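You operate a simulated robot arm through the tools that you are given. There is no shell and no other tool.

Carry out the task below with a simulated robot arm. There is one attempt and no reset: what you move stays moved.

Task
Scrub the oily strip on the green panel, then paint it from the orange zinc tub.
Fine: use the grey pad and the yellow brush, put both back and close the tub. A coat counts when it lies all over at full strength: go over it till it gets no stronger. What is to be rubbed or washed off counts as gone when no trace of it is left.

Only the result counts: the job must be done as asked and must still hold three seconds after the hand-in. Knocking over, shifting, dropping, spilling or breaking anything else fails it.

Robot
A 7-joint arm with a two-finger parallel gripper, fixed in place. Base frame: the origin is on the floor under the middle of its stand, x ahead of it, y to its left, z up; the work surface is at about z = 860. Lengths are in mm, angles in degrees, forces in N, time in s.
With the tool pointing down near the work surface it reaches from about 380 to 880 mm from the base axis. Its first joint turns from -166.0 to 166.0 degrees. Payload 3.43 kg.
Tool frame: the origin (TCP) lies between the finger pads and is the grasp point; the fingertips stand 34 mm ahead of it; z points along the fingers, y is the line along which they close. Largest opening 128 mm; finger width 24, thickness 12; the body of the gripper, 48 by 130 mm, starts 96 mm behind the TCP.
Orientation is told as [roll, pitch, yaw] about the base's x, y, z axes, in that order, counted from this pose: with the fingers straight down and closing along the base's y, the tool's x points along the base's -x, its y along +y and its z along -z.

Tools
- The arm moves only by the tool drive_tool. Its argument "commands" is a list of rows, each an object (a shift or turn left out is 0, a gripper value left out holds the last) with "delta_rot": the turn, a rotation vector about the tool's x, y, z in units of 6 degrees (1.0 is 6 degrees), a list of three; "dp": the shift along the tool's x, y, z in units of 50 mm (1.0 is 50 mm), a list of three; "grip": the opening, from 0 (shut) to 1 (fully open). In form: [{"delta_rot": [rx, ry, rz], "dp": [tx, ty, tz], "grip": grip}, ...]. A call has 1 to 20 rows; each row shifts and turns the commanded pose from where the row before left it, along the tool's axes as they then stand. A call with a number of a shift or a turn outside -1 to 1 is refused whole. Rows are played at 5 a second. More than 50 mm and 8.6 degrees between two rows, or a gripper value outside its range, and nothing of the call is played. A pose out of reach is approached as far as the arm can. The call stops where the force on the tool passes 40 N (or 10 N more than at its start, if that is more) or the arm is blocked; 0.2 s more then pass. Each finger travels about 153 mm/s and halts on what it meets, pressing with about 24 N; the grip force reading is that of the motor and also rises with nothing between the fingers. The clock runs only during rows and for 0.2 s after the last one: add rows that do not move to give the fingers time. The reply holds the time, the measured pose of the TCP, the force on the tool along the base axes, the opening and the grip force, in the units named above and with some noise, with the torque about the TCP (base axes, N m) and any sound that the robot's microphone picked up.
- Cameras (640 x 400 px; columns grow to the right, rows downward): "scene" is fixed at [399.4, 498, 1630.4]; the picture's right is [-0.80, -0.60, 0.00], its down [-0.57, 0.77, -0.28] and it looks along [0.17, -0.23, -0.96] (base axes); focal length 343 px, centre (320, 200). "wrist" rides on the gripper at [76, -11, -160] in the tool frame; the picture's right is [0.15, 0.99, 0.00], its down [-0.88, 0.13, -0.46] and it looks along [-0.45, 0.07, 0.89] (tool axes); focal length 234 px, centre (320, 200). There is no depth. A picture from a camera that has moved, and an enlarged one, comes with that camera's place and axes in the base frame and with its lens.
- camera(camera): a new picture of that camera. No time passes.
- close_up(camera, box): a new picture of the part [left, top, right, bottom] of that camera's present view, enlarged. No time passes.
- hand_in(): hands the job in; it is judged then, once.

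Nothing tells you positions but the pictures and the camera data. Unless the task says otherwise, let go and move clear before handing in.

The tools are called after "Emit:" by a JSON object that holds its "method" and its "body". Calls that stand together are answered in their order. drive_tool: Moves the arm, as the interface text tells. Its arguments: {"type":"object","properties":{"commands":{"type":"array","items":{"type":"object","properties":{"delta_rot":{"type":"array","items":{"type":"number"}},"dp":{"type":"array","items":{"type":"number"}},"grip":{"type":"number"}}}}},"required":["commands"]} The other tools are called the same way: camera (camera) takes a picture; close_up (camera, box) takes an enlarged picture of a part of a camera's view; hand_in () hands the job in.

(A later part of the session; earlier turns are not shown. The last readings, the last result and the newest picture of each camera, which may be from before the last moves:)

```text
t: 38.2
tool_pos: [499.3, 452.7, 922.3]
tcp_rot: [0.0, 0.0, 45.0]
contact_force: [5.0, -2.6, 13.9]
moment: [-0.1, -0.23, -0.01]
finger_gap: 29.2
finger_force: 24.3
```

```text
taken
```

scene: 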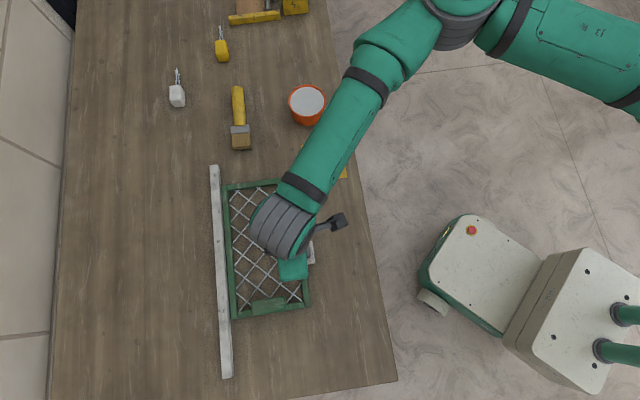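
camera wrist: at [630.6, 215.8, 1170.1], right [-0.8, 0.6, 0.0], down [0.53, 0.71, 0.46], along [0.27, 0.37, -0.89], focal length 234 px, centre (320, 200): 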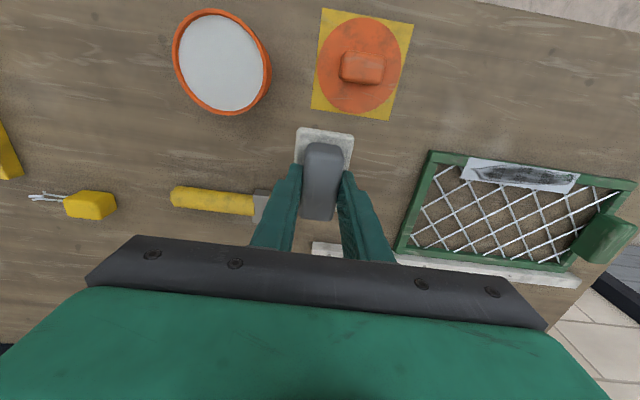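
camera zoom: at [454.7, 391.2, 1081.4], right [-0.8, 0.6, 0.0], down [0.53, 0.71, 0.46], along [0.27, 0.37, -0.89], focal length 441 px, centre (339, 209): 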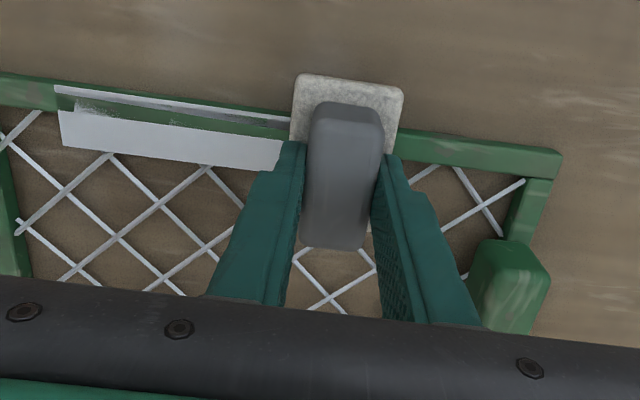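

The panel follows the pad cleanly. I'll drag it the remaining ~79 mm back.

Emit:
{"method": "drive_tool", "body": {"commands": [{"dp": [0, 0.2, 0]}, {"dp": [0, 0.2, 0]}, {"dp": [0, 0.2, 0]}, {"dp": [0, 0.2, 0]}, {"dp": [0, 0.2, 0]}, {"dp": [0, 0.2, 0]}, {"dp": [0, 0.2, 0]}, {}]}}

Emit:
{"method": "close_up", "body": {"camera": "wrist", "box": [140, 110, 480, 280]}}

Emit:
{"method": "close_up", "body": {"camera": "scene", "box": [200, 200, 340, 380]}}

```text
t: 40.0
tool_pos: [450.4, 501.4, 921.4]
tcp_rot: [0.0, -0.2, 44.9]
contact_force: [4.8, -2.3, 19.2]
moment: [-0.18, -0.14, -0.01]
finger_gap: 29.3
finger_force: 24.6
```

```text
1.88 times, centred on (310, 195) of wrist
camera zoom: at [404.8, 440.6, 1081.1], right [-0.8, 0.6, 0.0], down [0.53, 0.71, 0.46], along [0.27, 0.37, -0.89], focal length 441 px, centre (339, 209)
```

zoom: 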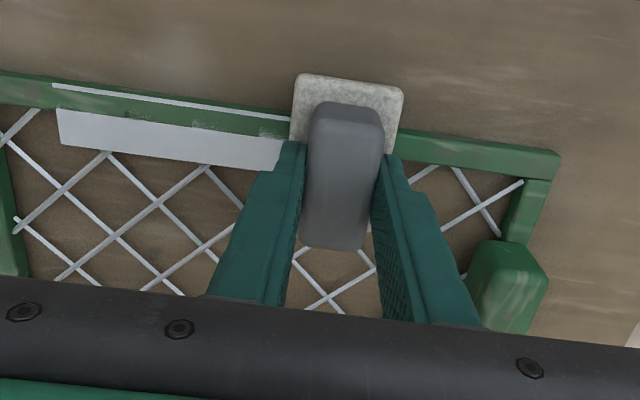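

```text
2.22 times, centred on (270, 290) of scene
camera zoom: at [399.4, 498.0, 1630.4], right [-0.8, -0.6, 0.0], down [-0.57, 0.77, -0.28], along [0.17, -0.23, -0.96], focal length 762 px, centre (431, 0)
```

zoom: 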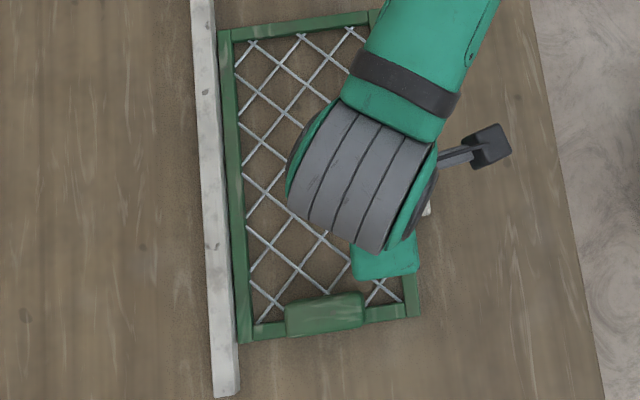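

Emit:
{"method": "drive_tool", "body": {"commands": [{"dp": [0, 0.1, 0]}, {"dp": [0, 0.11, 0]}, {}]}}

Emit:
{"method": "close_up", "body": {"camera": "scene", "box": [200, 200, 340, 380]}}

```text
t: 40.8
tool_pos: [442.0, 509.1, 921.7]
tcp_rot: [-0.1, -0.2, 44.9]
contact_force: [7.2, -6.1, 23.5]
moment: [-0.21, -0.23, -0.07]
finger_gap: 29.1
finger_force: 24.0
```

```text
2.22 times, centred on (270, 290) of scene
camera zoom: at [399.4, 498.0, 1630.4], right [-0.8, -0.6, 0.0], down [-0.57, 0.77, -0.28], along [0.17, -0.23, -0.96], focal length 762 px, centre (431, 0)
```

zoom: 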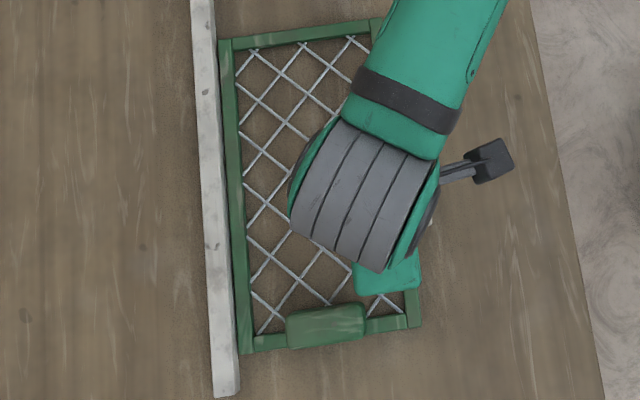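

The panel is back within about 1–2 mm of its original place. I'll lift the pad straight up and move aside to inspect the strip.

Emit:
{"method": "drive_tool", "body": {"commands": [{"dp": [0, 0, -0.1]}, {"dp": [0, 0, -0.5]}, {"dp": [0, 0, -1]}, {"dp": [0, -0.9, 0]}, {"dp": [0, -0.9, 0]}, {"dp": [0, -0.9, 0]}, {"dp": [0, -0.9, 0]}, {"dp": [0, -0.9, 0]}, {}]}}

Emit:
{"method": "close_up", "body": {"camera": "scene", "box": [200, 200, 340, 380]}}

Emit:
{"method": "close_up", "body": {"camera": "scene", "box": [270, 220, 320, 315]}}

Emit:
{"method": "camera", "body": {"camera": "wrist"}}

```text
t: 42.8
tool_pos: [600.7, 350.8, 1002.8]
tcp_rot: [0.0, -0.1, 45.0]
contact_force: [0.6, 0.4, -0.9]
moment: [-0.01, -0.02, -0.02]
finger_gap: 29.3
finger_force: 24.0
```

```text
2.22 times, centred on (270, 290) of scene
camera zoom: at [399.4, 498.0, 1630.4], right [-0.8, -0.6, 0.0], down [-0.57, 0.77, -0.28], along [0.17, -0.23, -0.96], focal length 762 px, centre (431, 0)
```

zoom: 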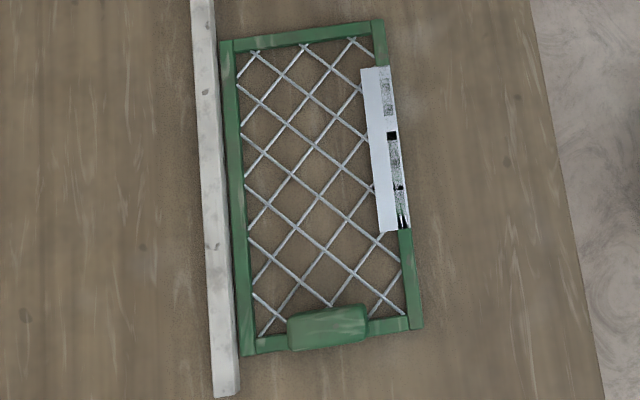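

```text
4.21 times, centred on (295, 268) of scene
camera zoom: at [399.4, 498.0, 1630.4], right [-0.8, -0.6, 0.0], down [-0.57, 0.77, -0.28], along [0.17, -0.23, -0.96], focal length 1443 px, centre (425, -84)
```

zoom: 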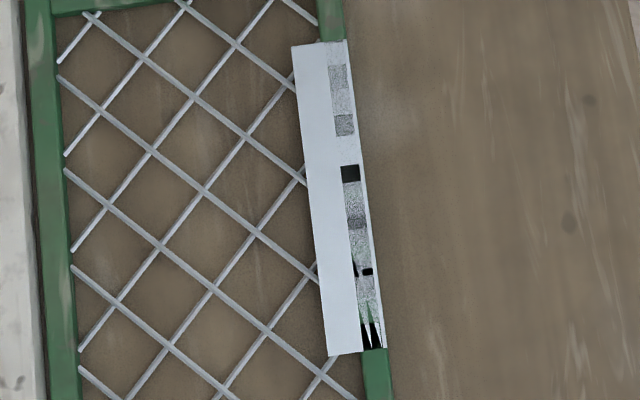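

```text
taken
camera wrist: at [556.1, 289.2, 1162.5], right [-0.8, 0.6, 0.0], down [0.53, 0.72, 0.46], along [0.27, 0.37, -0.89], focal length 234 px, centre (320, 200)
```

wrist: 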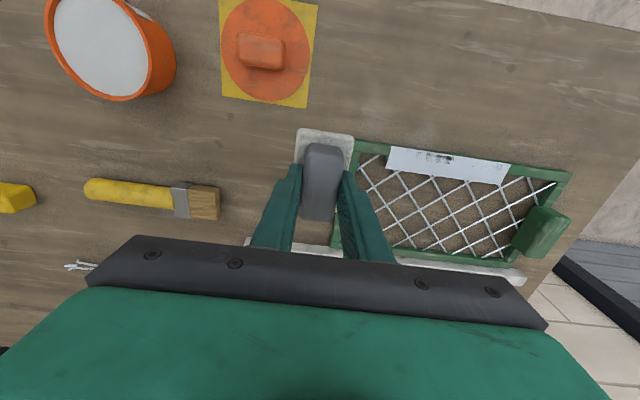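

Emit:
{"method": "close_up", "body": {"camera": "wrist", "box": [370, 130, 530, 230]}}

```text
4.00 times, centred on (450, 180) of wrist
camera zoom: at [556.1, 289.2, 1162.5], right [-0.8, 0.6, 0.0], down [0.53, 0.72, 0.46], along [0.27, 0.37, -0.89], focal length 937 px, centre (-200, 280)
```

zoom: 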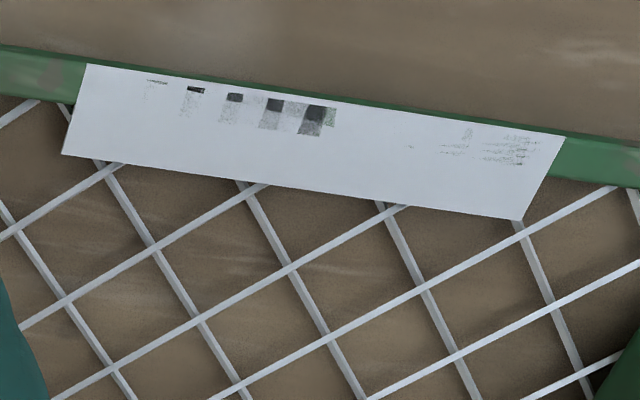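

What remains dark changes with viewpoint and only sits over the frame bar, so it is a rendering overlap; the rest of the strip is clean white. To be sure, I'll add one more very light pass (~5 N), watching that the panel stays.

Emit:
{"method": "drive_tool", "body": {"commands": [{"dp": [0, 0.7, 0]}, {"dp": [0, 0.7, 0]}, {"dp": [0, 0.74, 0]}, {"dp": [0, 0, 0.8]}, {"dp": [0, 0, 0.7]}, {"dp": [0, 0, 0.06]}, {}, {}]}}

Emit:
{"method": "drive_tool", "body": {"commands": [{"dp": [0, 0, 0.006]}, {}]}}

```text
t: 44.6
tool_pos: [525.7, 426.9, 923.9]
tcp_rot: [0.0, 0.0, 45.0]
contact_force: [0.1, 0.0, -0.7]
moment: [0.01, 0.01, 0.0]
finger_gap: 29.1
finger_force: 24.6
```

```text
t: 45.2
tool_pos: [525.4, 425.5, 924.1]
tcp_rot: [0.0, 0.0, 45.0]
contact_force: [0.6, -0.8, -1.1]
moment: [0.03, -0.01, 0.02]
finger_gap: 29.2
finger_force: 24.3
```

Emit:
{"method": "drive_tool", "body": {"commands": [{"dp": [0, 0, 0.008]}, {}]}}

Emit:
{"method": "drive_tool", "body": {"commands": [{"dp": [0, 0, 0.006]}, {}]}}

```text
t: 45.8
tool_pos: [524.0, 425.8, 922.9]
tcp_rot: [-0.1, -0.1, 45.0]
contact_force: [1.4, 0.3, -0.1]
moment: [0.02, -0.03, 0.0]
finger_gap: 29.4
finger_force: 24.0
```

```text
t: 46.4
tool_pos: [525.5, 426.3, 923.6]
tcp_rot: [0.1, 0.0, 45.0]
contact_force: [0.1, 0.2, -0.5]
moment: [-0.02, 0.01, 0.01]
finger_gap: 28.9
finger_force: 24.2
```

Emit:
{"method": "drive_tool", "body": {"commands": [{"dp": [0, 0, 0.008]}, {}]}}

Emit:
{"method": "drive_tool", "body": {"commands": [{"dp": [0, 0, 0.006]}, {}]}}

```text
t: 47.0
tool_pos: [524.6, 426.4, 923.1]
tcp_rot: [0.0, 0.0, 45.0]
contact_force: [0.6, -0.2, -1.7]
moment: [0.0, 0.0, -0.01]
finger_gap: 29.6
finger_force: 23.9
```

```text
t: 47.6
tool_pos: [525.7, 426.5, 922.4]
tcp_rot: [-0.1, 0.0, 45.1]
contact_force: [-0.4, 0.6, -1.2]
moment: [-0.02, 0.0, 0.02]
finger_gap: 29.2
finger_force: 24.0
```

Emit:
{"method": "drive_tool", "body": {"commands": [{"dp": [0, 0, 0.006]}, {}]}}

Emit:
{"method": "drive_tool", "body": {"commands": [{"dp": [0, 0, 0.006]}, {}]}}

Emit:
{"method": "drive_tool", "body": {"commands": [{"dp": [0, 0, 0.004]}, {}]}}

```text
t: 48.2
tool_pos: [526.2, 425.5, 921.5]
tcp_rot: [0.0, 0.0, 44.9]
contact_force: [0.2, 0.0, -1.6]
moment: [-0.03, 0.04, -0.03]
finger_gap: 28.9
finger_force: 24.4
```

```text
t: 48.8
tool_pos: [525.4, 425.9, 922.5]
tcp_rot: [-0.1, -0.1, 44.9]
contact_force: [-0.1, -0.4, -0.7]
moment: [0.02, 0.01, 0.01]
finger_gap: 29.1
finger_force: 24.0
```

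```text
t: 49.4
tool_pos: [526.6, 426.0, 920.8]
tcp_rot: [0.0, 0.0, 45.0]
contact_force: [1.4, -1.1, 4.4]
moment: [-0.1, 0.01, 0.0]
finger_gap: 29.2
finger_force: 23.5
```

Emit:
{"method": "drive_tool", "body": {"commands": [{"dp": [0, 0.2, 0]}, {"dp": [0, 0.2, 0]}]}}

Emit:
{"method": "close_up", "body": {"camera": "wrist", "box": [140, 110, 480, 280]}}

```text
t: 50.0
tool_pos: [510.6, 439.6, 922.4]
tcp_rot: [0.0, -0.1, 44.8]
contact_force: [4.4, -1.7, 12.3]
moment: [-0.18, -0.05, 0.05]
finger_gap: 29.5
finger_force: 24.1
```

```text
1.88 times, centred on (310, 195) of wrist
camera zoom: at [466.6, 378.5, 1081.0], right [-0.8, 0.6, 0.0], down [0.53, 0.71, 0.46], along [0.27, 0.37, -0.89], focal length 441 px, centre (339, 209)
```

zoom: 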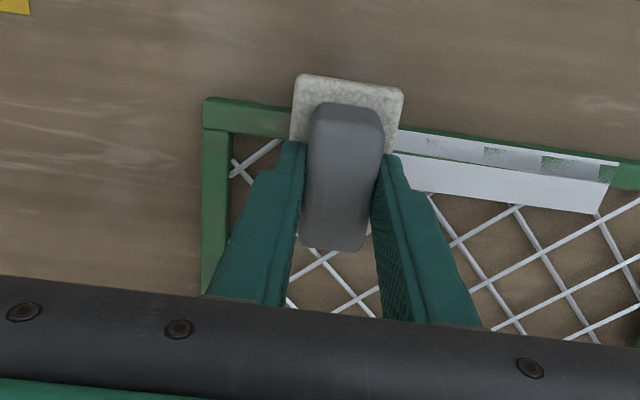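

The panel moved along with the pad again on that 20 mm. I'll drag it back by the same amount and check with the scene camera.

Emit:
{"method": "drive_tool", "body": {"commands": [{"dp": [0, -0.2, 0]}, {"dp": [0, -0.2, 0]}, {}]}}

Emit:
{"method": "close_up", "body": {"camera": "wrist", "box": [140, 110, 480, 280]}}

Emit:
{"method": "close_up", "body": {"camera": "scene", "box": [200, 200, 340, 380]}}

```text
t: 50.8
tool_pos: [524.8, 426.4, 921.1]
tcp_rot: [0.1, 0.0, 45.0]
contact_force: [-4.7, 5.3, 13.2]
moment: [0.14, 0.19, 0.06]
finger_gap: 29.2
finger_force: 23.5
```

```text
1.88 times, centred on (310, 195) of wrist
camera zoom: at [480.2, 364.8, 1081.0], right [-0.8, 0.6, 0.0], down [0.53, 0.71, 0.46], along [0.27, 0.37, -0.89], focal length 441 px, centre (339, 209)
```

zoom: 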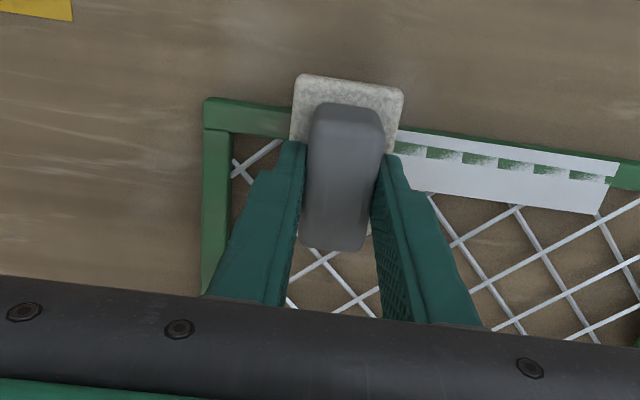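

```text
2.22 times, centred on (270, 290) of scene
camera zoom: at [399.4, 498.0, 1630.4], right [-0.8, -0.6, 0.0], down [-0.57, 0.77, -0.28], along [0.17, -0.23, -0.96], focal length 762 px, centre (431, 0)
```

zoom: 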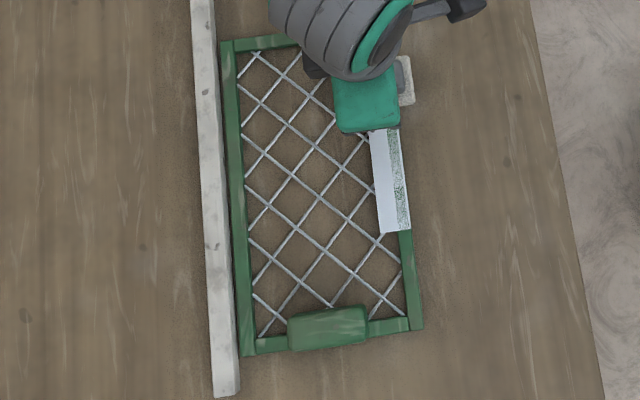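

The panel is back in place. I'll lighten the pressure to about 3 N and test whether the pad now slides over the strip instead of carrying the panel.

Emit:
{"method": "drive_tool", "body": {"commands": [{"dp": [0, 0, -0.01]}, {}]}}

Emit:
{"method": "drive_tool", "body": {"commands": [{"dp": [0, 0.1, 0]}, {"dp": [0, 0.1, 0]}, {"dp": [0, 0.1, 0]}]}}

Emit:
{"method": "close_up", "body": {"camera": "wrist", "box": [140, 110, 480, 280]}}

```text
t: 51.4
tool_pos: [525.8, 425.8, 921.9]
tcp_rot: [-0.1, -0.1, 44.8]
contact_force: [-4.1, 2.2, 7.4]
moment: [0.11, 0.09, 0.02]
finger_gap: 29.1
finger_force: 23.6
```

```text
t: 52.2
tool_pos: [513.8, 436.7, 921.6]
tcp_rot: [0.0, 0.0, 45.0]
contact_force: [0.9, -1.4, 0.3]
moment: [-0.07, -0.05, 0.03]
finger_gap: 29.2
finger_force: 24.6
```

```text
1.88 times, centred on (310, 195) of wrist
camera zoom: at [469.3, 375.8, 1081.2], right [-0.8, 0.6, 0.0], down [0.53, 0.71, 0.46], along [0.27, 0.37, -0.89], focal length 441 px, centre (339, 209)
```

zoom: 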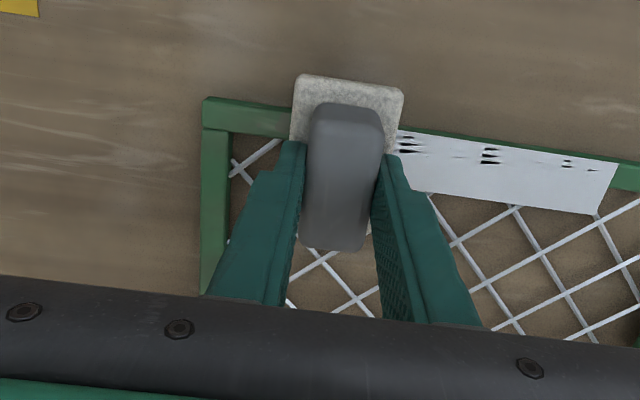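

Emit:
{"method": "close_up", "body": {"camera": "wrist", "box": [200, 110, 470, 270]}}

Emit:
{"method": "close_up", "body": {"camera": "wrist", "box": [280, 115, 380, 185]}}

```text
2.37 times, centred on (335, 190) of wrist
camera zoom: at [469.3, 375.8, 1081.2], right [-0.8, 0.6, 0.0], down [0.53, 0.71, 0.46], along [0.27, 0.37, -0.89], focal length 555 px, centre (284, 224)
```

zoom: 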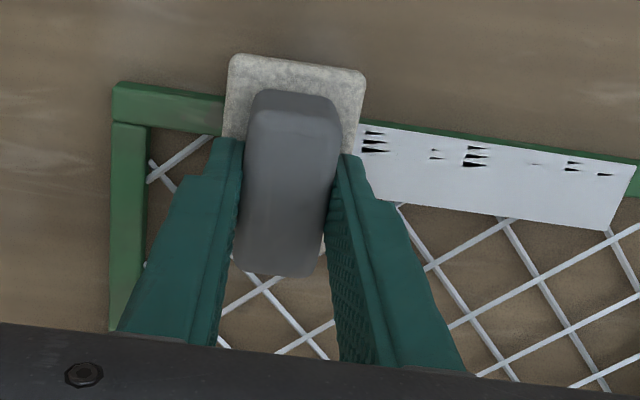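

```text
5.71 times, centred on (330, 150) of wrist
camera zoom: at [469.3, 375.8, 1081.2], right [-0.8, 0.6, 0.0], down [0.53, 0.71, 0.46], along [0.27, 0.37, -0.89], focal length 1338 px, centre (263, 486)
```

zoom: 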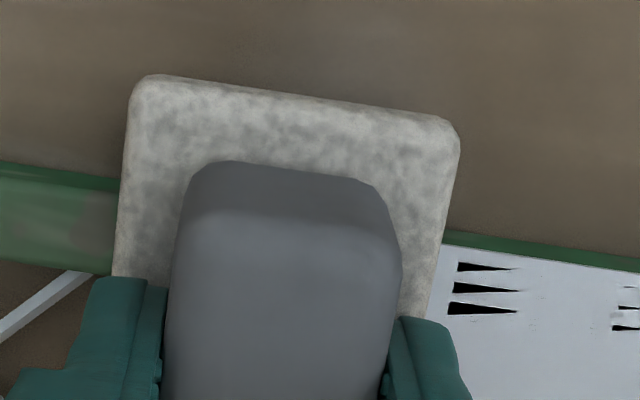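

The panel keeps following the pad, even lightly pressed, while early strokes held because it sat against the rail. I'll bring it back 15 mm and nudge it the ~2 mm towards the rail.

Emit:
{"method": "drive_tool", "body": {"commands": [{"dp": [0, 0, 0.008]}, {"dp": [0, -0.1, 0]}, {"dp": [0, -0.1, 0]}, {"dp": [0, -0.1, 0]}, {"dp": [-0.03, 0, 0]}, {"dp": [-0.03, 0, 0]}, {}]}}

Emit:
{"method": "close_up", "body": {"camera": "scene", "box": [200, 200, 340, 380]}}

```text
t: 53.8
tool_pos: [527.7, 428.8, 921.3]
tcp_rot: [0.0, -0.1, 44.9]
contact_force: [-0.5, -0.3, -0.7]
moment: [0.01, 0.02, 0.02]
finger_gap: 29.2
finger_force: 23.9
```

```text
2.22 times, centred on (270, 290) of scene
camera zoom: at [399.4, 498.0, 1630.4], right [-0.8, -0.6, 0.0], down [-0.57, 0.77, -0.28], along [0.17, -0.23, -0.96], focal length 762 px, centre (431, 0)
```

zoom: 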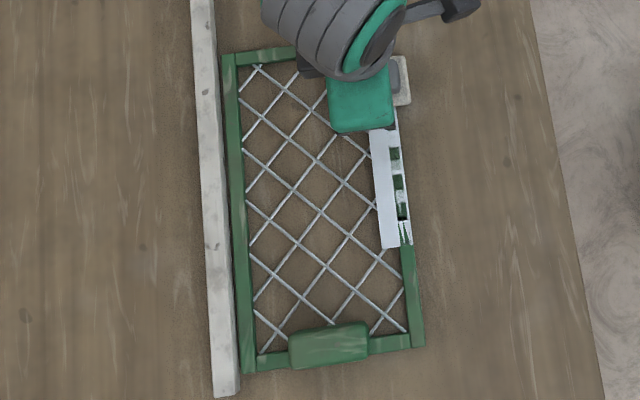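

Emit:
{"method": "drive_tool", "body": {"commands": [{"dp": [0, 0, 0.01]}, {}]}}

Emit:
{"method": "drive_tool", "body": {"commands": [{"dp": [0, 0, 0.01]}, {}]}}

```text
t: 54.4
tool_pos: [527.9, 428.4, 921.5]
tcp_rot: [0.0, 0.0, 44.9]
contact_force: [1.7, -1.3, 4.0]
moment: [-0.09, 0.03, 0.03]
finger_gap: 29.3
finger_force: 24.1
```

```text
t: 55.0
tool_pos: [528.6, 427.4, 921.3]
tcp_rot: [-0.1, -0.1, 45.0]
contact_force: [1.7, 1.9, 5.4]
moment: [-0.01, -0.04, 0.01]
finger_gap: 29.1
finger_force: 24.2
```

Emit:
{"method": "drive_tool", "body": {"commands": [{"dp": [0, 0, 0.008]}, {"dp": [0, -0.1, 0]}, {"dp": [0, -0.1, 0]}, {}]}}

Emit:
{"method": "close_up", "body": {"camera": "scene", "box": [200, 200, 340, 380]}}

```text
t: 56.0
tool_pos: [533.8, 422.8, 921.0]
tcp_rot: [0.0, -0.1, 45.0]
contact_force: [-5.5, 6.5, 19.8]
moment: [0.18, 0.22, 0.02]
finger_gap: 29.2
finger_force: 24.2
```

```text
2.22 times, centred on (270, 290) of scene
camera zoom: at [399.4, 498.0, 1630.4], right [-0.8, -0.6, 0.0], down [-0.57, 0.77, -0.28], along [0.17, -0.23, -0.96], focal length 762 px, centre (431, 0)
```

zoom: 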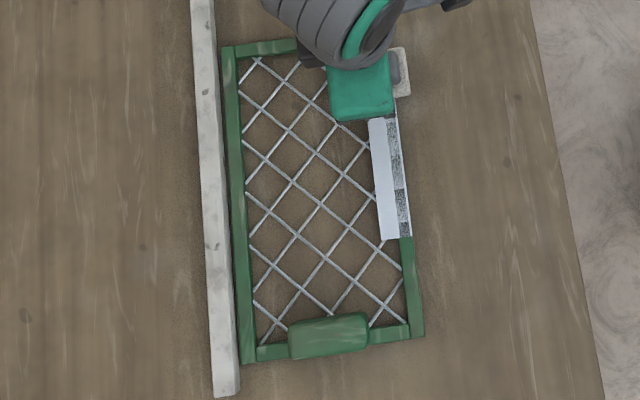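

Emit:
{"method": "drive_tool", "body": {"commands": [{"dp": [0, -0.1, 0]}, {"dp": [0, -0.1, 0]}, {"dp": [-0.03, 0, 0]}, {"dp": [-0.03, 0, 0]}, {}]}}

Emit:
{"method": "close_up", "body": {"camera": "scene", "box": [200, 200, 340, 380]}}

```text
t: 57.2
tool_pos: [544.2, 414.6, 920.8]
tcp_rot: [-0.1, 0.1, 44.9]
contact_force: [-11.0, -10.4, 31.5]
moment: [-0.26, 0.33, 0.09]
finger_gap: 29.2
finger_force: 23.9
```

```text
2.22 times, centred on (270, 290) of scene
camera zoom: at [399.4, 498.0, 1630.4], right [-0.8, -0.6, 0.0], down [-0.57, 0.77, -0.28], along [0.17, -0.23, -0.96], focal length 762 px, centre (431, 0)
```

zoom: 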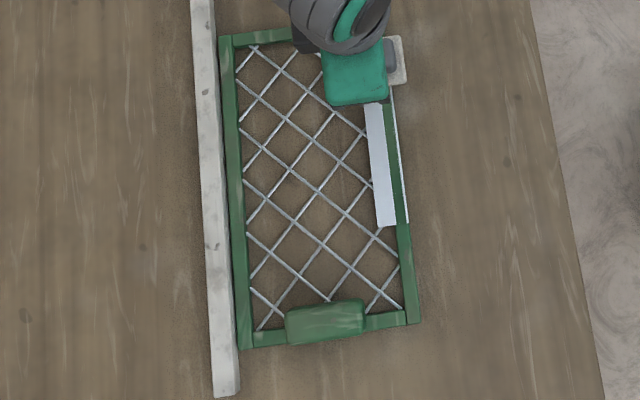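

The panel is now against the rail but overshot by about 4–5 mm. I'll ease the pressure, move it +4.5 mm along d, then lift and inspect.

Emit:
{"method": "drive_tool", "body": {"commands": [{"dp": [0, 0, -0.012]}, {"dp": [0, 0.05, 0]}, {"dp": [0, 0.05, 0]}, {}]}}

Emit:
{"method": "close_up", "body": {"camera": "scene", "box": [200, 200, 340, 380]}}

```text
t: 58.2
tool_pos: [540.9, 420.8, 919.7]
tcp_rot: [0.1, -0.1, 44.9]
contact_force: [7.7, -3.6, 16.2]
moment: [-0.1, -0.33, -0.07]
finger_gap: 29.3
finger_force: 24.4
```

```text
2.22 times, centred on (270, 290) of scene
camera zoom: at [399.4, 498.0, 1630.4], right [-0.8, -0.6, 0.0], down [-0.57, 0.77, -0.28], along [0.17, -0.23, -0.96], focal length 762 px, centre (431, 0)
```

zoom: 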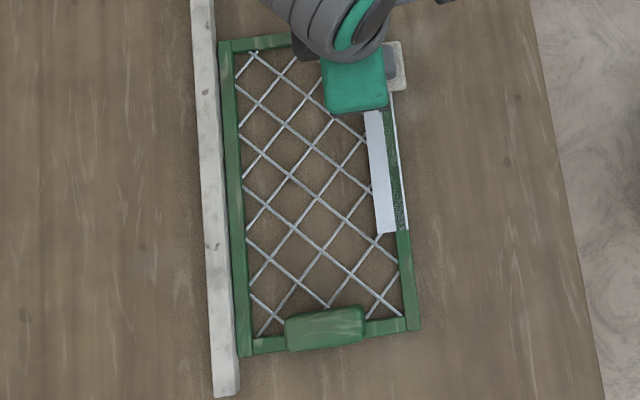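

The panel is back within 1–2 mm and against the rail. I'll lift straight up and inspect the strip closely from a couple of viewpoints.

Emit:
{"method": "drive_tool", "body": {"commands": [{"dp": [0, 0, -0.2]}, {"dp": [0, 0, -0.9]}, {"dp": [0.9, 0, 0]}, {"dp": [0.9, 0.2, 0]}, {}, {}]}}

Emit:
{"method": "camera", "body": {"camera": "wrist"}}

Emit:
{"method": "close_up", "body": {"camera": "scene", "box": [270, 220, 320, 315]}}

```text
t: 59.6
tool_pos: [470.6, 361.7, 974.3]
tcp_rot: [0.0, 0.1, 45.0]
contact_force: [-0.6, -0.7, -0.5]
moment: [0.0, 0.01, -0.01]
finger_gap: 29.2
finger_force: 24.2
```

```text
taken
camera wrist: at [426.3, 301.0, 1134.5], right [-0.8, 0.6, 0.0], down [0.53, 0.71, 0.46], along [0.27, 0.37, -0.89], focal length 234 px, centre (320, 200)
```

wrist: 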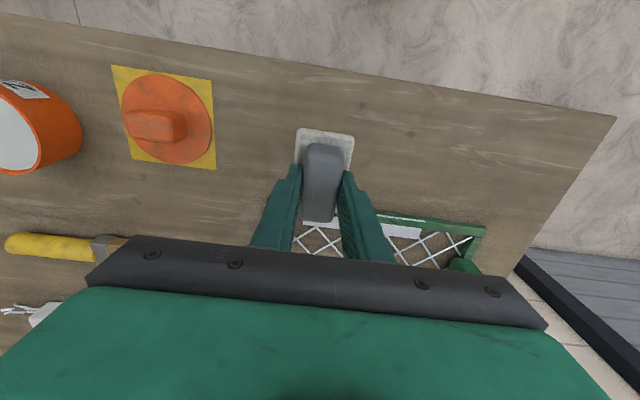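

```text
4.21 times, centred on (295, 268) of scene
camera zoom: at [399.4, 498.0, 1630.4], right [-0.8, -0.6, 0.0], down [-0.57, 0.77, -0.28], along [0.17, -0.23, -0.96], focal length 1443 px, centre (425, -84)
```

zoom: 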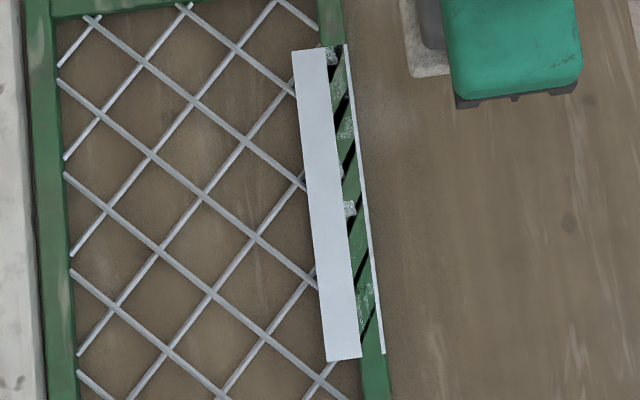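

The strip is clean white now; what shows on the -e side is just the bar through overlapping surfaces. I'll take the pad back to its original spot near (707,354.5).

Emit:
{"method": "drive_tool", "body": {"commands": [{"dp": [-0.648, -0.689, 0]}, {"dp": [-0.648, -0.689, 0]}, {"dp": [-0.648, -0.689, 0]}, {"dp": [-0.648, -0.689, 0]}, {"dp": [-0.648, -0.689, 0]}, {}, {}]}}

Emit:
{"method": "drive_tool", "body": {"commands": [{}]}}

Emit:
{"method": "close_up", "body": {"camera": "wrist", "box": [200, 100, 440, 250]}}

```text
t: 61.2
tool_pos: [702.3, 358.3, 977.0]
tcp_rot: [0.0, 0.0, 45.2]
contact_force: [-0.1, 0.3, 0.5]
moment: [-0.02, -0.01, -0.01]
finger_gap: 28.9
finger_force: 23.8
```

```text
t: 61.6
tool_pos: [706.1, 355.8, 978.1]
tcp_rot: [-0.1, 0.0, 44.9]
contact_force: [0.5, 0.6, -0.8]
moment: [0.0, 0.02, 0.03]
finger_gap: 29.4
finger_force: 24.2
```

```text
2.67 times, centred on (320, 175) of wrist
camera zoom: at [661.2, 294.7, 1136.6], right [-0.8, 0.6, 0.0], down [0.53, 0.71, 0.46], along [0.27, 0.37, -0.89], focal length 624 px, centre (320, 267)
```

zoom: 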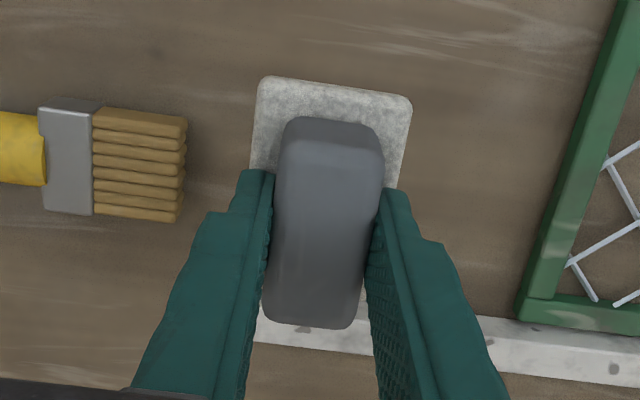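

Emit:
{"method": "drive_tool", "body": {"commands": [{"dp": [0.012, -0.043, 0.4]}, {"dp": [0, 0, 0.5]}, {"dp": [0, 0, 0.36]}, {}, {}]}}

Emit:
{"method": "drive_tool", "body": {"commands": [{"dp": [0, 0, 0.01]}, {}]}}

```text
t: 62.8
tool_pos: [705.3, 353.8, 915.0]
tcp_rot: [0.1, 0.0, 45.0]
contact_force: [0.3, -0.6, -0.6]
moment: [-0.02, 0.03, -0.03]
finger_gap: 29.6
finger_force: 24.2
```

```text
t: 63.4
tool_pos: [707.3, 355.4, 912.7]
tcp_rot: [0.0, 0.0, 44.9]
contact_force: [-0.6, 0.7, -0.6]
moment: [0.0, 0.0, 0.03]
finger_gap: 29.1
finger_force: 24.2
```

Emit:
{"method": "drive_tool", "body": {"commands": [{"dp": [0, 0, 0.014]}, {}]}}

Emit:
{"method": "drive_tool", "body": {"commands": [{"dp": [0, 0, 0.01]}, {}]}}

Emit:
{"method": "drive_tool", "body": {"commands": [{"dp": [0, 0, 0.01]}, {}]}}

```text
t: 64.0
tool_pos: [705.5, 353.8, 913.5]
tcp_rot: [0.0, 0.0, 45.0]
contact_force: [-1.1, 0.1, -0.7]
moment: [-0.01, -0.04, 0.0]
finger_gap: 29.3
finger_force: 23.9
```

```text
t: 64.6
tool_pos: [707.1, 354.5, 911.6]
tcp_rot: [0.0, -0.1, 45.0]
contact_force: [0.2, -0.3, -1.6]
moment: [-0.01, 0.05, -0.03]
finger_gap: 29.3
finger_force: 23.6
```

```text
t: 65.2
tool_pos: [707.5, 354.4, 911.5]
tcp_rot: [0.1, -0.1, 45.0]
contact_force: [0.6, 0.5, -0.3]
moment: [0.05, 0.0, 0.01]
finger_gap: 29.3
finger_force: 24.3
```

Emit:
{"method": "drive_tool", "body": {"commands": [{"dp": [0, 0, 0.01]}, {}]}}

Emit:
{"method": "drive_tool", "body": {"commands": [{"dp": [0, 0, 0.01]}, {}]}}

```text
t: 65.8
tool_pos: [706.3, 353.7, 910.3]
tcp_rot: [0.0, 0.0, 44.9]
contact_force: [0.8, 0.1, -1.2]
moment: [-0.02, -0.02, -0.01]
finger_gap: 29.3
finger_force: 23.8
```

```text
t: 66.4
tool_pos: [707.2, 353.8, 908.5]
tcp_rot: [0.0, 0.0, 45.0]
contact_force: [-0.4, -0.1, 0.0]
moment: [0.02, 0.01, 0.03]
finger_gap: 29.3
finger_force: 23.8
```

Emit:
{"method": "drive_tool", "body": {"commands": [{"dp": [0, 0, 0.01]}, {}]}}

Emit:
{"method": "drive_tool", "body": {"commands": [{"dp": [0, 0, 0.01]}, {}]}}

```text
t: 67.0
tool_pos: [705.7, 353.7, 909.4]
tcp_rot: [0.0, -0.1, 45.1]
contact_force: [-0.2, -0.1, -1.5]
moment: [0.0, -0.02, 0.01]
finger_gap: 29.1
finger_force: 23.9
```

```text
t: 67.6
tool_pos: [707.2, 354.2, 909.0]
tcp_rot: [0.0, 0.0, 45.1]
contact_force: [-1.1, -0.8, 1.6]
moment: [0.0, -0.05, 0.0]
finger_gap: 29.1
finger_force: 24.0
```

Contact with the table is just felt. I'll release to 55 mm, keeping clear of the bristles, and rise.

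Emit:
{"method": "drive_tool", "body": {"commands": [{"dp": [0, 0, 0.006]}, {}, {"grip": 0.42}, {}, {"dp": [0, 0, -0.4]}, {"dp": [0, 0, -1]}, {"dp": [0, 0, -1]}, {}]}}

Emit:
{"method": "close_up", "body": {"camera": "wrist", "box": [200, 80, 440, 230]}}

Emit:
{"method": "camera", "body": {"camera": "scene"}}

```text
t: 69.4
tool_pos: [705.6, 351.8, 1028.1]
tcp_rot: [-0.1, 0.1, 45.1]
contact_force: [-0.6, -0.5, -0.6]
moment: [-0.02, 0.01, 0.0]
finger_gap: 53.7
finger_force: 0.1
```

```text
2.67 times, centred on (320, 155) of wrist
camera zoom: at [661.3, 290.1, 1188.7], right [-0.8, 0.6, 0.0], down [0.53, 0.71, 0.46], along [0.27, 0.37, -0.89], focal length 624 px, centre (320, 320)
```

zoom: 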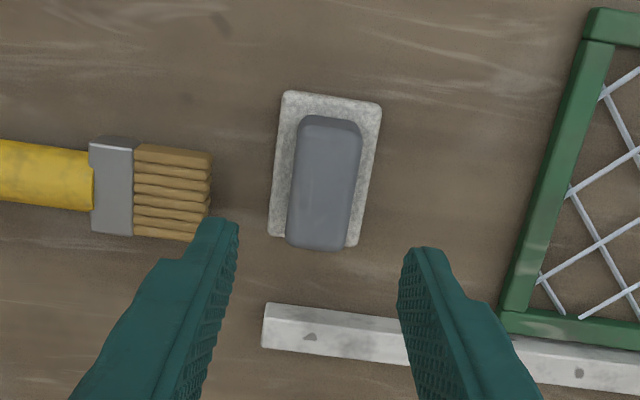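

```text
taken
```

scene: 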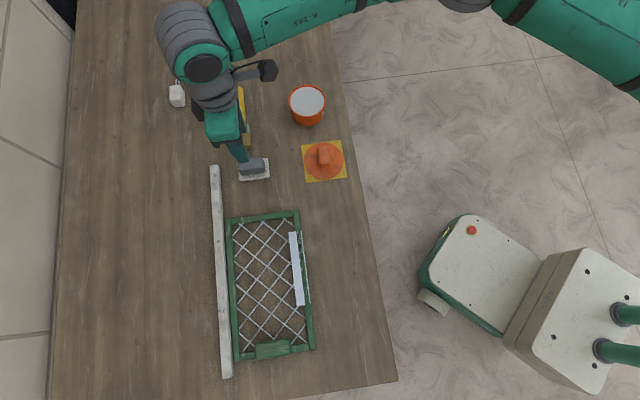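

Emit:
{"method": "close_up", "body": {"camera": "scene", "box": [200, 200, 340, 380]}}

Emit:
{"method": "close_up", "body": {"camera": "scene", "box": [270, 220, 320, 315]}}

```text
2.22 times, centred on (270, 290) of scene
camera zoom: at [399.4, 498.0, 1630.4], right [-0.8, -0.6, 0.0], down [-0.57, 0.77, -0.28], along [0.17, -0.23, -0.96], focal length 762 px, centre (431, 0)
```

zoom: 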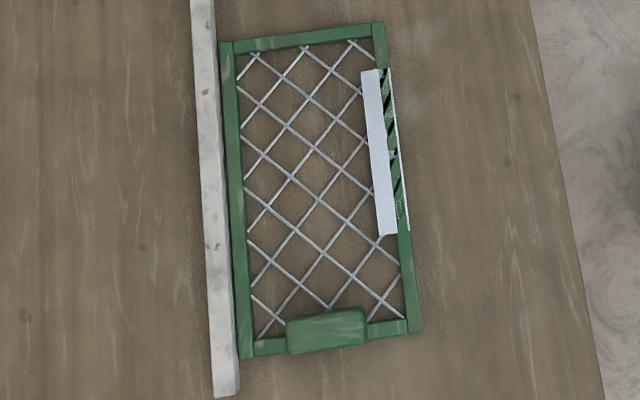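

```text
4.21 times, centred on (295, 268) of scene
camera zoom: at [399.4, 498.0, 1630.4], right [-0.8, -0.6, 0.0], down [-0.57, 0.77, -0.28], along [0.17, -0.23, -0.96], focal length 1443 px, centre (425, -84)
```

zoom: 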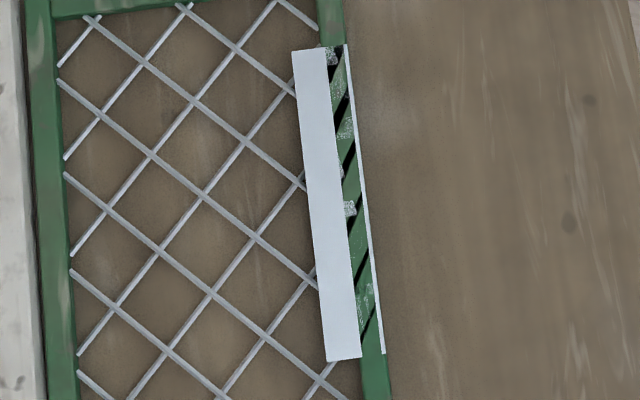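

The pad is back in its place and the strip is free of oil. Next I'll turn the hand to yaw -45 and move above the brush handle.

Emit:
{"method": "drive_tool", "body": {"commands": [{"delta_rot": [0, 0, 1]}, {"delta_rot": [0, 0, 1]}, {"delta_rot": [0, 0, 1]}, {"delta_rot": [0, 0, 1]}, {"delta_rot": [0, 0, 1]}, {"delta_rot": [0, 0, 1]}, {"delta_rot": [0, 0, 1]}, {"delta_rot": [0, 0, 1]}, {"delta_rot": [0, 0, 1]}, {"delta_rot": [0, 0, 1]}, {"delta_rot": [0, 0, 1]}, {"delta_rot": [0, 0, 1]}, {"delta_rot": [0, 0, 1]}, {"delta_rot": [0, 0, 1]}, {"delta_rot": [0, 0, 1]}, {"dp": [-0.724, 0.117, 0]}, {"dp": [-0.724, 0.117, 0]}, {"dp": [-0.724, 0.117, 0]}, {"dp": [-0.724, 0.117, 0]}, {}]}}

Emit:
{"method": "drive_tool", "body": {"commands": [{}]}}

Emit:
{"method": "camera", "body": {"camera": "wrist"}}

Emit:
{"method": "camera", "body": {"camera": "scene"}}

```text
t: 73.6
tool_pos: [826.8, 268.3, 1027.4]
tcp_rot: [0.0, 0.0, -45.0]
contact_force: [0.5, -0.2, -0.5]
moment: [-0.02, -0.02, 0.01]
finger_gap: 53.7
finger_force: 0.0
```

```text
t: 74.0
tool_pos: [826.2, 269.6, 1026.2]
tcp_rot: [-0.1, -0.1, -44.9]
contact_force: [-0.1, 0.4, -0.2]
moment: [0.03, 0.0, 0.02]
finger_gap: 53.6
finger_force: 0.0
```

```text
taken
camera wrist: at [765.7, 315.0, 1186.7], right [0.6, 0.8, 0.0], down [0.71, -0.53, 0.46], along [0.37, -0.27, -0.89], focal length 234 px, centre (320, 200)
```

wrist: 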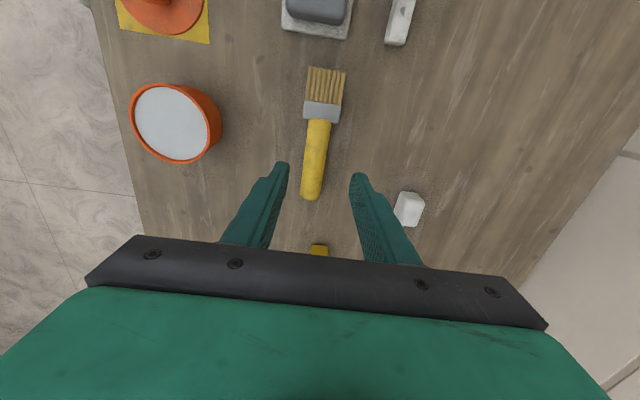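

```text
taken
```

scene: 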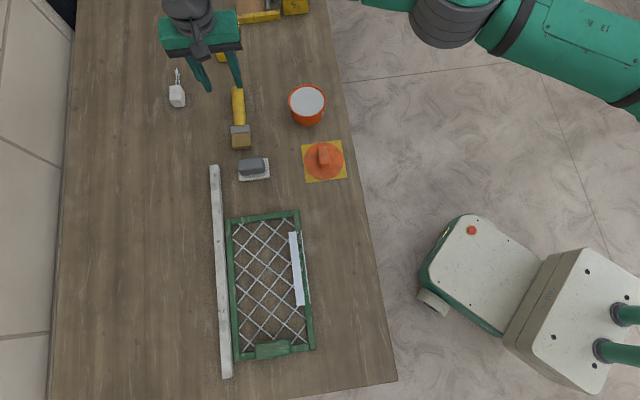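

Emit:
{"method": "close_up", "body": {"camera": "wrist", "box": [250, 55, 400, 210]}}

```text
2.58 times, centred on (325, 132) of wrist
camera zoom: at [765.7, 315.0, 1186.7], right [0.6, 0.8, 0.0], down [0.71, -0.53, 0.46], along [0.37, -0.27, -0.89], focal length 604 px, centre (307, 374)
```

zoom: 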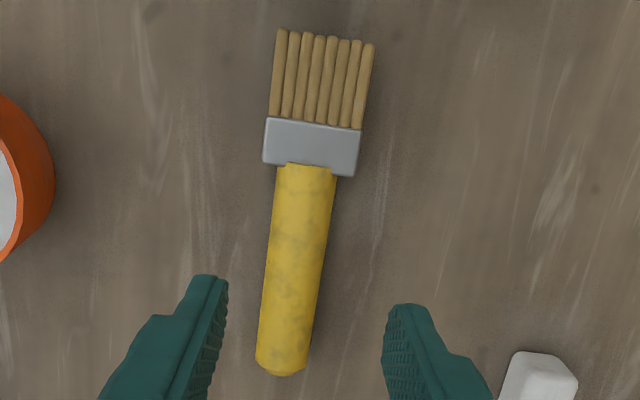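

The brush handle lies between the fingers with its axis at about -45°. I'll shift 3 mm and go down in two stages.

Emit:
{"method": "drive_tool", "body": {"commands": [{"dp": [0.042, -0.042, 0.6]}, {"dp": [0, 0, 0.8]}, {"dp": [0, 0, 0.6]}, {}, {}]}}

Emit:
{"method": "camera", "body": {"camera": "wrist"}}

```text
t: 75.2
tool_pos: [822.2, 269.3, 927.9]
tcp_rot: [0.0, 0.0, -44.9]
contact_force: [0.5, -1.1, 0.4]
moment: [0.02, -0.03, 0.0]
finger_gap: 53.9
finger_force: 0.0
```

```text
taken
camera wrist: at [761.8, 315.8, 1087.8], right [0.6, 0.8, 0.0], down [0.71, -0.53, 0.46], along [0.37, -0.27, -0.89], focal length 234 px, centre (320, 200)
```

wrist: 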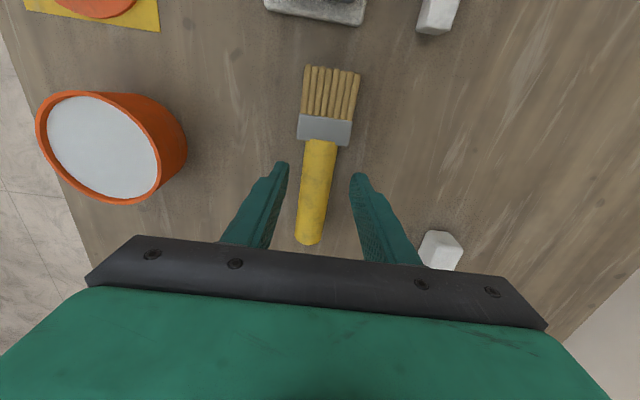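

Emit:
{"method": "drive_tool", "body": {"commands": [{"dp": [0, 0, 0.3]}, {"dp": [0, 0, 0.3]}, {}, {"grip": 0}, {}, {}, {}]}}

Emit:
{"method": "camera", "body": {"camera": "wrist"}}

```text
t: 76.8
tool_pos: [821.9, 268.4, 899.2]
tcp_rot: [0.0, 0.0, -44.9]
contact_force: [-2.0, -0.6, 3.7]
moment: [0.03, 0.22, 0.07]
finger_gap: 27.1
finger_force: 24.1
```

```text
taken
camera wrist: at [762.4, 314.6, 1058.6], right [0.6, 0.8, 0.0], down [0.71, -0.53, 0.46], along [0.37, -0.27, -0.89], focal length 234 px, centre (320, 200)
```

wrist: 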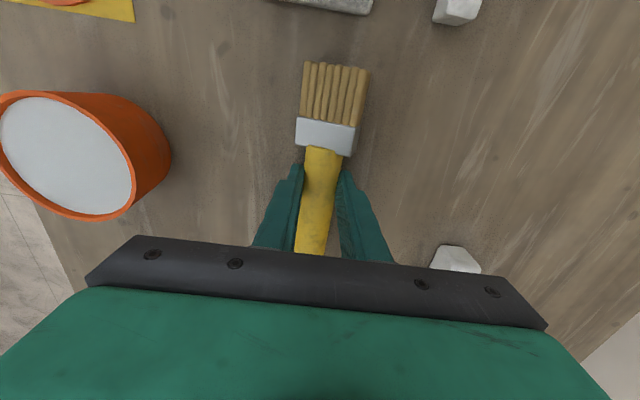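

The brush is held (27 mm gap). I'll lift it 110 mm and then tilt the hand so the bristles point downwards.

Emit:
{"method": "drive_tool", "body": {"commands": [{"dp": [0, 0, -0.4]}, {"dp": [0, 0, -0.9]}, {"dp": [0, 0, -0.9]}, {}, {"delta_rot": [0, -1, 0]}, {"delta_rot": [0, -1, 0]}, {"delta_rot": [0, -1, 0]}, {}, {}]}}

Emit:
{"method": "camera", "body": {"camera": "wrist"}}

Emit:
{"method": "camera", "body": {"camera": "scene"}}

```text
t: 78.8
tool_pos: [822.7, 267.8, 1008.5]
tcp_rot: [0.0, -18.0, -45.0]
contact_force: [-0.2, 0.2, -0.9]
moment: [0.02, 0.0, -0.01]
finger_gap: 27.0
finger_force: 24.1
```

```text
taken
camera wrist: at [730.0, 346.9, 1136.2], right [0.6, 0.8, -0.05], down [0.58, -0.4, 0.71], along [0.54, -0.45, -0.71], focal length 234 px, centre (320, 200)
```

wrist: 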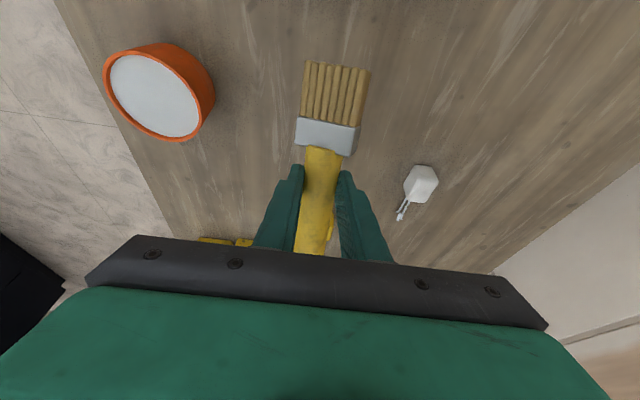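

```text
taken
```

scene: 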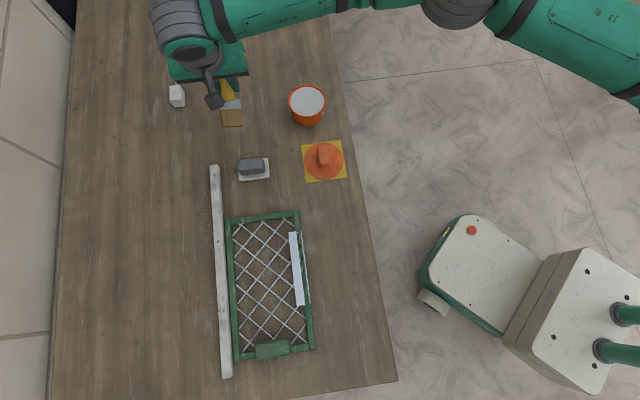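

The tilt works and the brush stays in the grip. I'll continue to 54° and move above the tub.

Emit:
{"method": "drive_tool", "body": {"commands": [{"dp": [0, 0, -0.4]}, {"delta_rot": [0, -1, 0]}, {"delta_rot": [0, -1, 0]}, {"delta_rot": [0, -1, 0]}, {"delta_rot": [0, -1, 0]}, {"delta_rot": [0, -1, 0]}, {"delta_rot": [0, -1, 0]}, {}, {"dp": [-0.188, -0.852, 0.037]}, {"dp": [-0.188, -0.852, 0.037]}, {"dp": [-0.188, -0.852, 0.037]}, {"dp": [-0.188, -0.852, 0.037]}, {}, {}]}}

Emit:
{"method": "drive_tool", "body": {"commands": [{}]}}

Emit:
{"method": "camera", "body": {"camera": "wrist"}}

Emit:
{"method": "camera", "body": {"camera": "scene"}}

```text
t: 81.8
tool_pos: [715.3, 133.0, 1052.0]
tcp_rot: [0.0, -54.0, -45.0]
contact_force: [-0.5, -0.2, -0.8]
moment: [0.02, 0.01, -0.02]
finger_gap: 26.9
finger_force: 24.3
```

```text
t: 82.2
tool_pos: [714.8, 134.3, 1052.0]
tcp_rot: [-0.1, -54.1, -45.0]
contact_force: [0.4, -0.2, -1.2]
moment: [-0.03, 0.01, 0.01]
finger_gap: 26.9
finger_force: 23.9
```

```text
taken
camera wrist: at [585.7, 249.4, 1084.6], right [0.64, 0.76, -0.12], down [0.2, -0.01, 0.98], along [0.74, -0.65, -0.16], focal length 234 px, centre (320, 200)
```

wrist: 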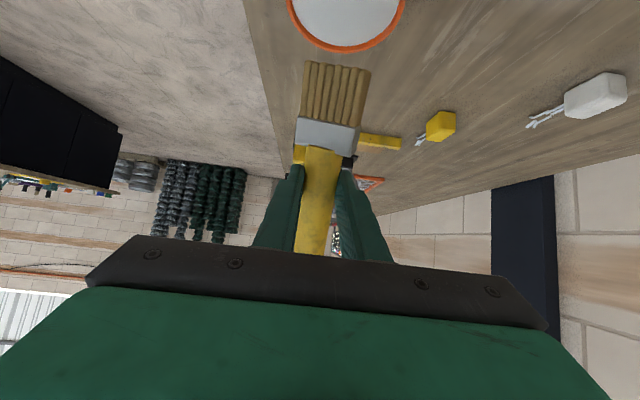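

```text
taken
```

scene: 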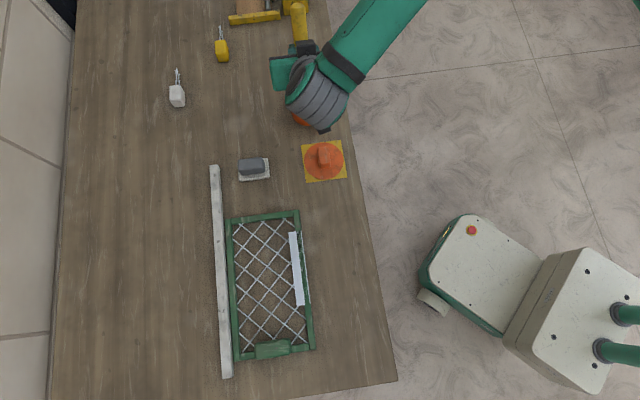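

The bristle tip is about 10 mm off the tub centre along d, roughly 60 mm above the rim. I'll correct that and lower to just above the rim, then check alignment.

Emit:
{"method": "drive_tool", "body": {"commands": [{"dp": [-0.114, 0.007, 0.157]}, {"dp": [0.372, 0, 0.27]}, {"dp": [0.372, 0, 0.27]}, {}, {}]}}

Emit:
{"method": "camera", "body": {"camera": "wrist"}}

Emit:
{"method": "close_up", "body": {"camera": "scene", "box": [250, 60, 390, 150]}}

```text
t: 83.4
tool_pos: [723.7, 125.3, 1007.9]
tcp_rot: [0.0, -54.0, -45.1]
contact_force: [0.6, -0.6, -0.7]
moment: [0.02, 0.05, -0.02]
finger_gap: 26.7
finger_force: 24.1
```

```text
taken
camera wrist: at [595.0, 240.7, 1040.5], right [0.64, 0.76, -0.12], down [0.2, -0.01, 0.98], along [0.74, -0.65, -0.16], focal length 234 px, centre (320, 200)
```

wrist: 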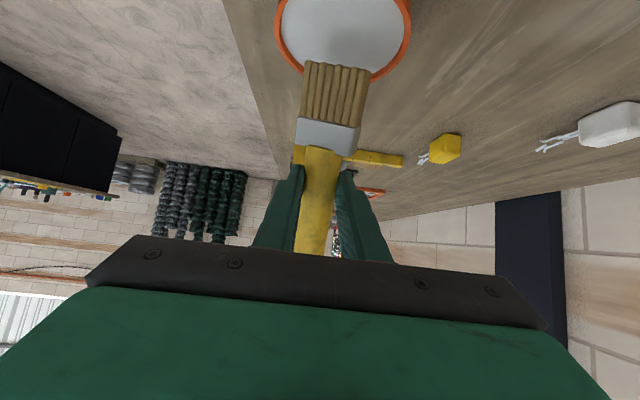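

```text
4.44 times, centred on (320, 105) of scene
camera zoom: at [399.4, 498.0, 1630.4], right [-0.8, -0.6, 0.0], down [-0.57, 0.77, -0.28], along [0.17, -0.23, -0.96], focal length 1523 px, centre (320, 622)
```

zoom: 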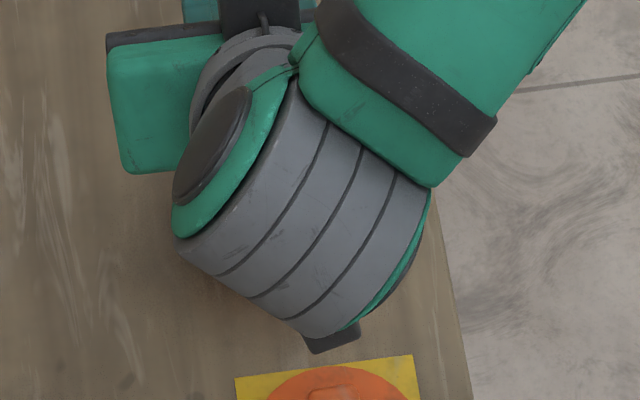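

The tip is centred over the paint within a few mm. I'll dip it about 15 mm below the paint surface, hold, and raise straight up.

Emit:
{"method": "drive_tool", "body": {"commands": [{"dp": [0.2, 0, 0.145]}, {"dp": [0.2, 0, 0.145]}, {"dp": [0.2, 0, 0.145]}, {}, {}]}}

Emit:
{"method": "camera", "body": {"camera": "wrist"}}

```text
t: 84.3
tool_pos: [726.6, 126.3, 976.9]
tcp_rot: [0.5, -54.5, -45.5]
contact_force: [-6.9, 0.6, 8.7]
moment: [0.14, 0.77, 0.0]
finger_gap: 27.5
finger_force: 23.7
stopped in row 4: the force on the tool passed its limit at 42 N (the readings are from after the stop); the commanded pose is now the measured one
```

```text
taken
camera wrist: at [597.2, 242.0, 1007.5], right [0.64, 0.76, -0.11], down [0.19, -0.01, 0.98], along [0.74, -0.65, -0.15], focal length 234 px, centre (320, 200)
```

wrist: 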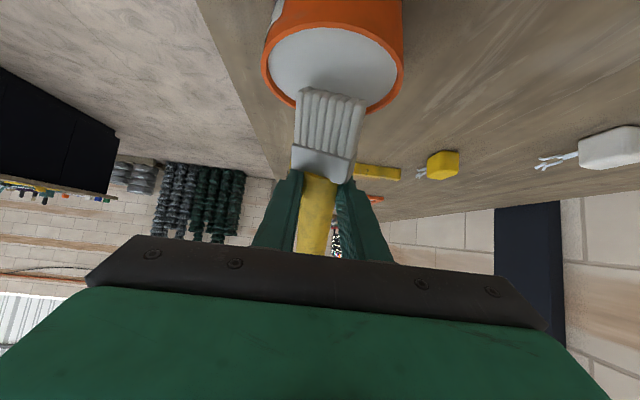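

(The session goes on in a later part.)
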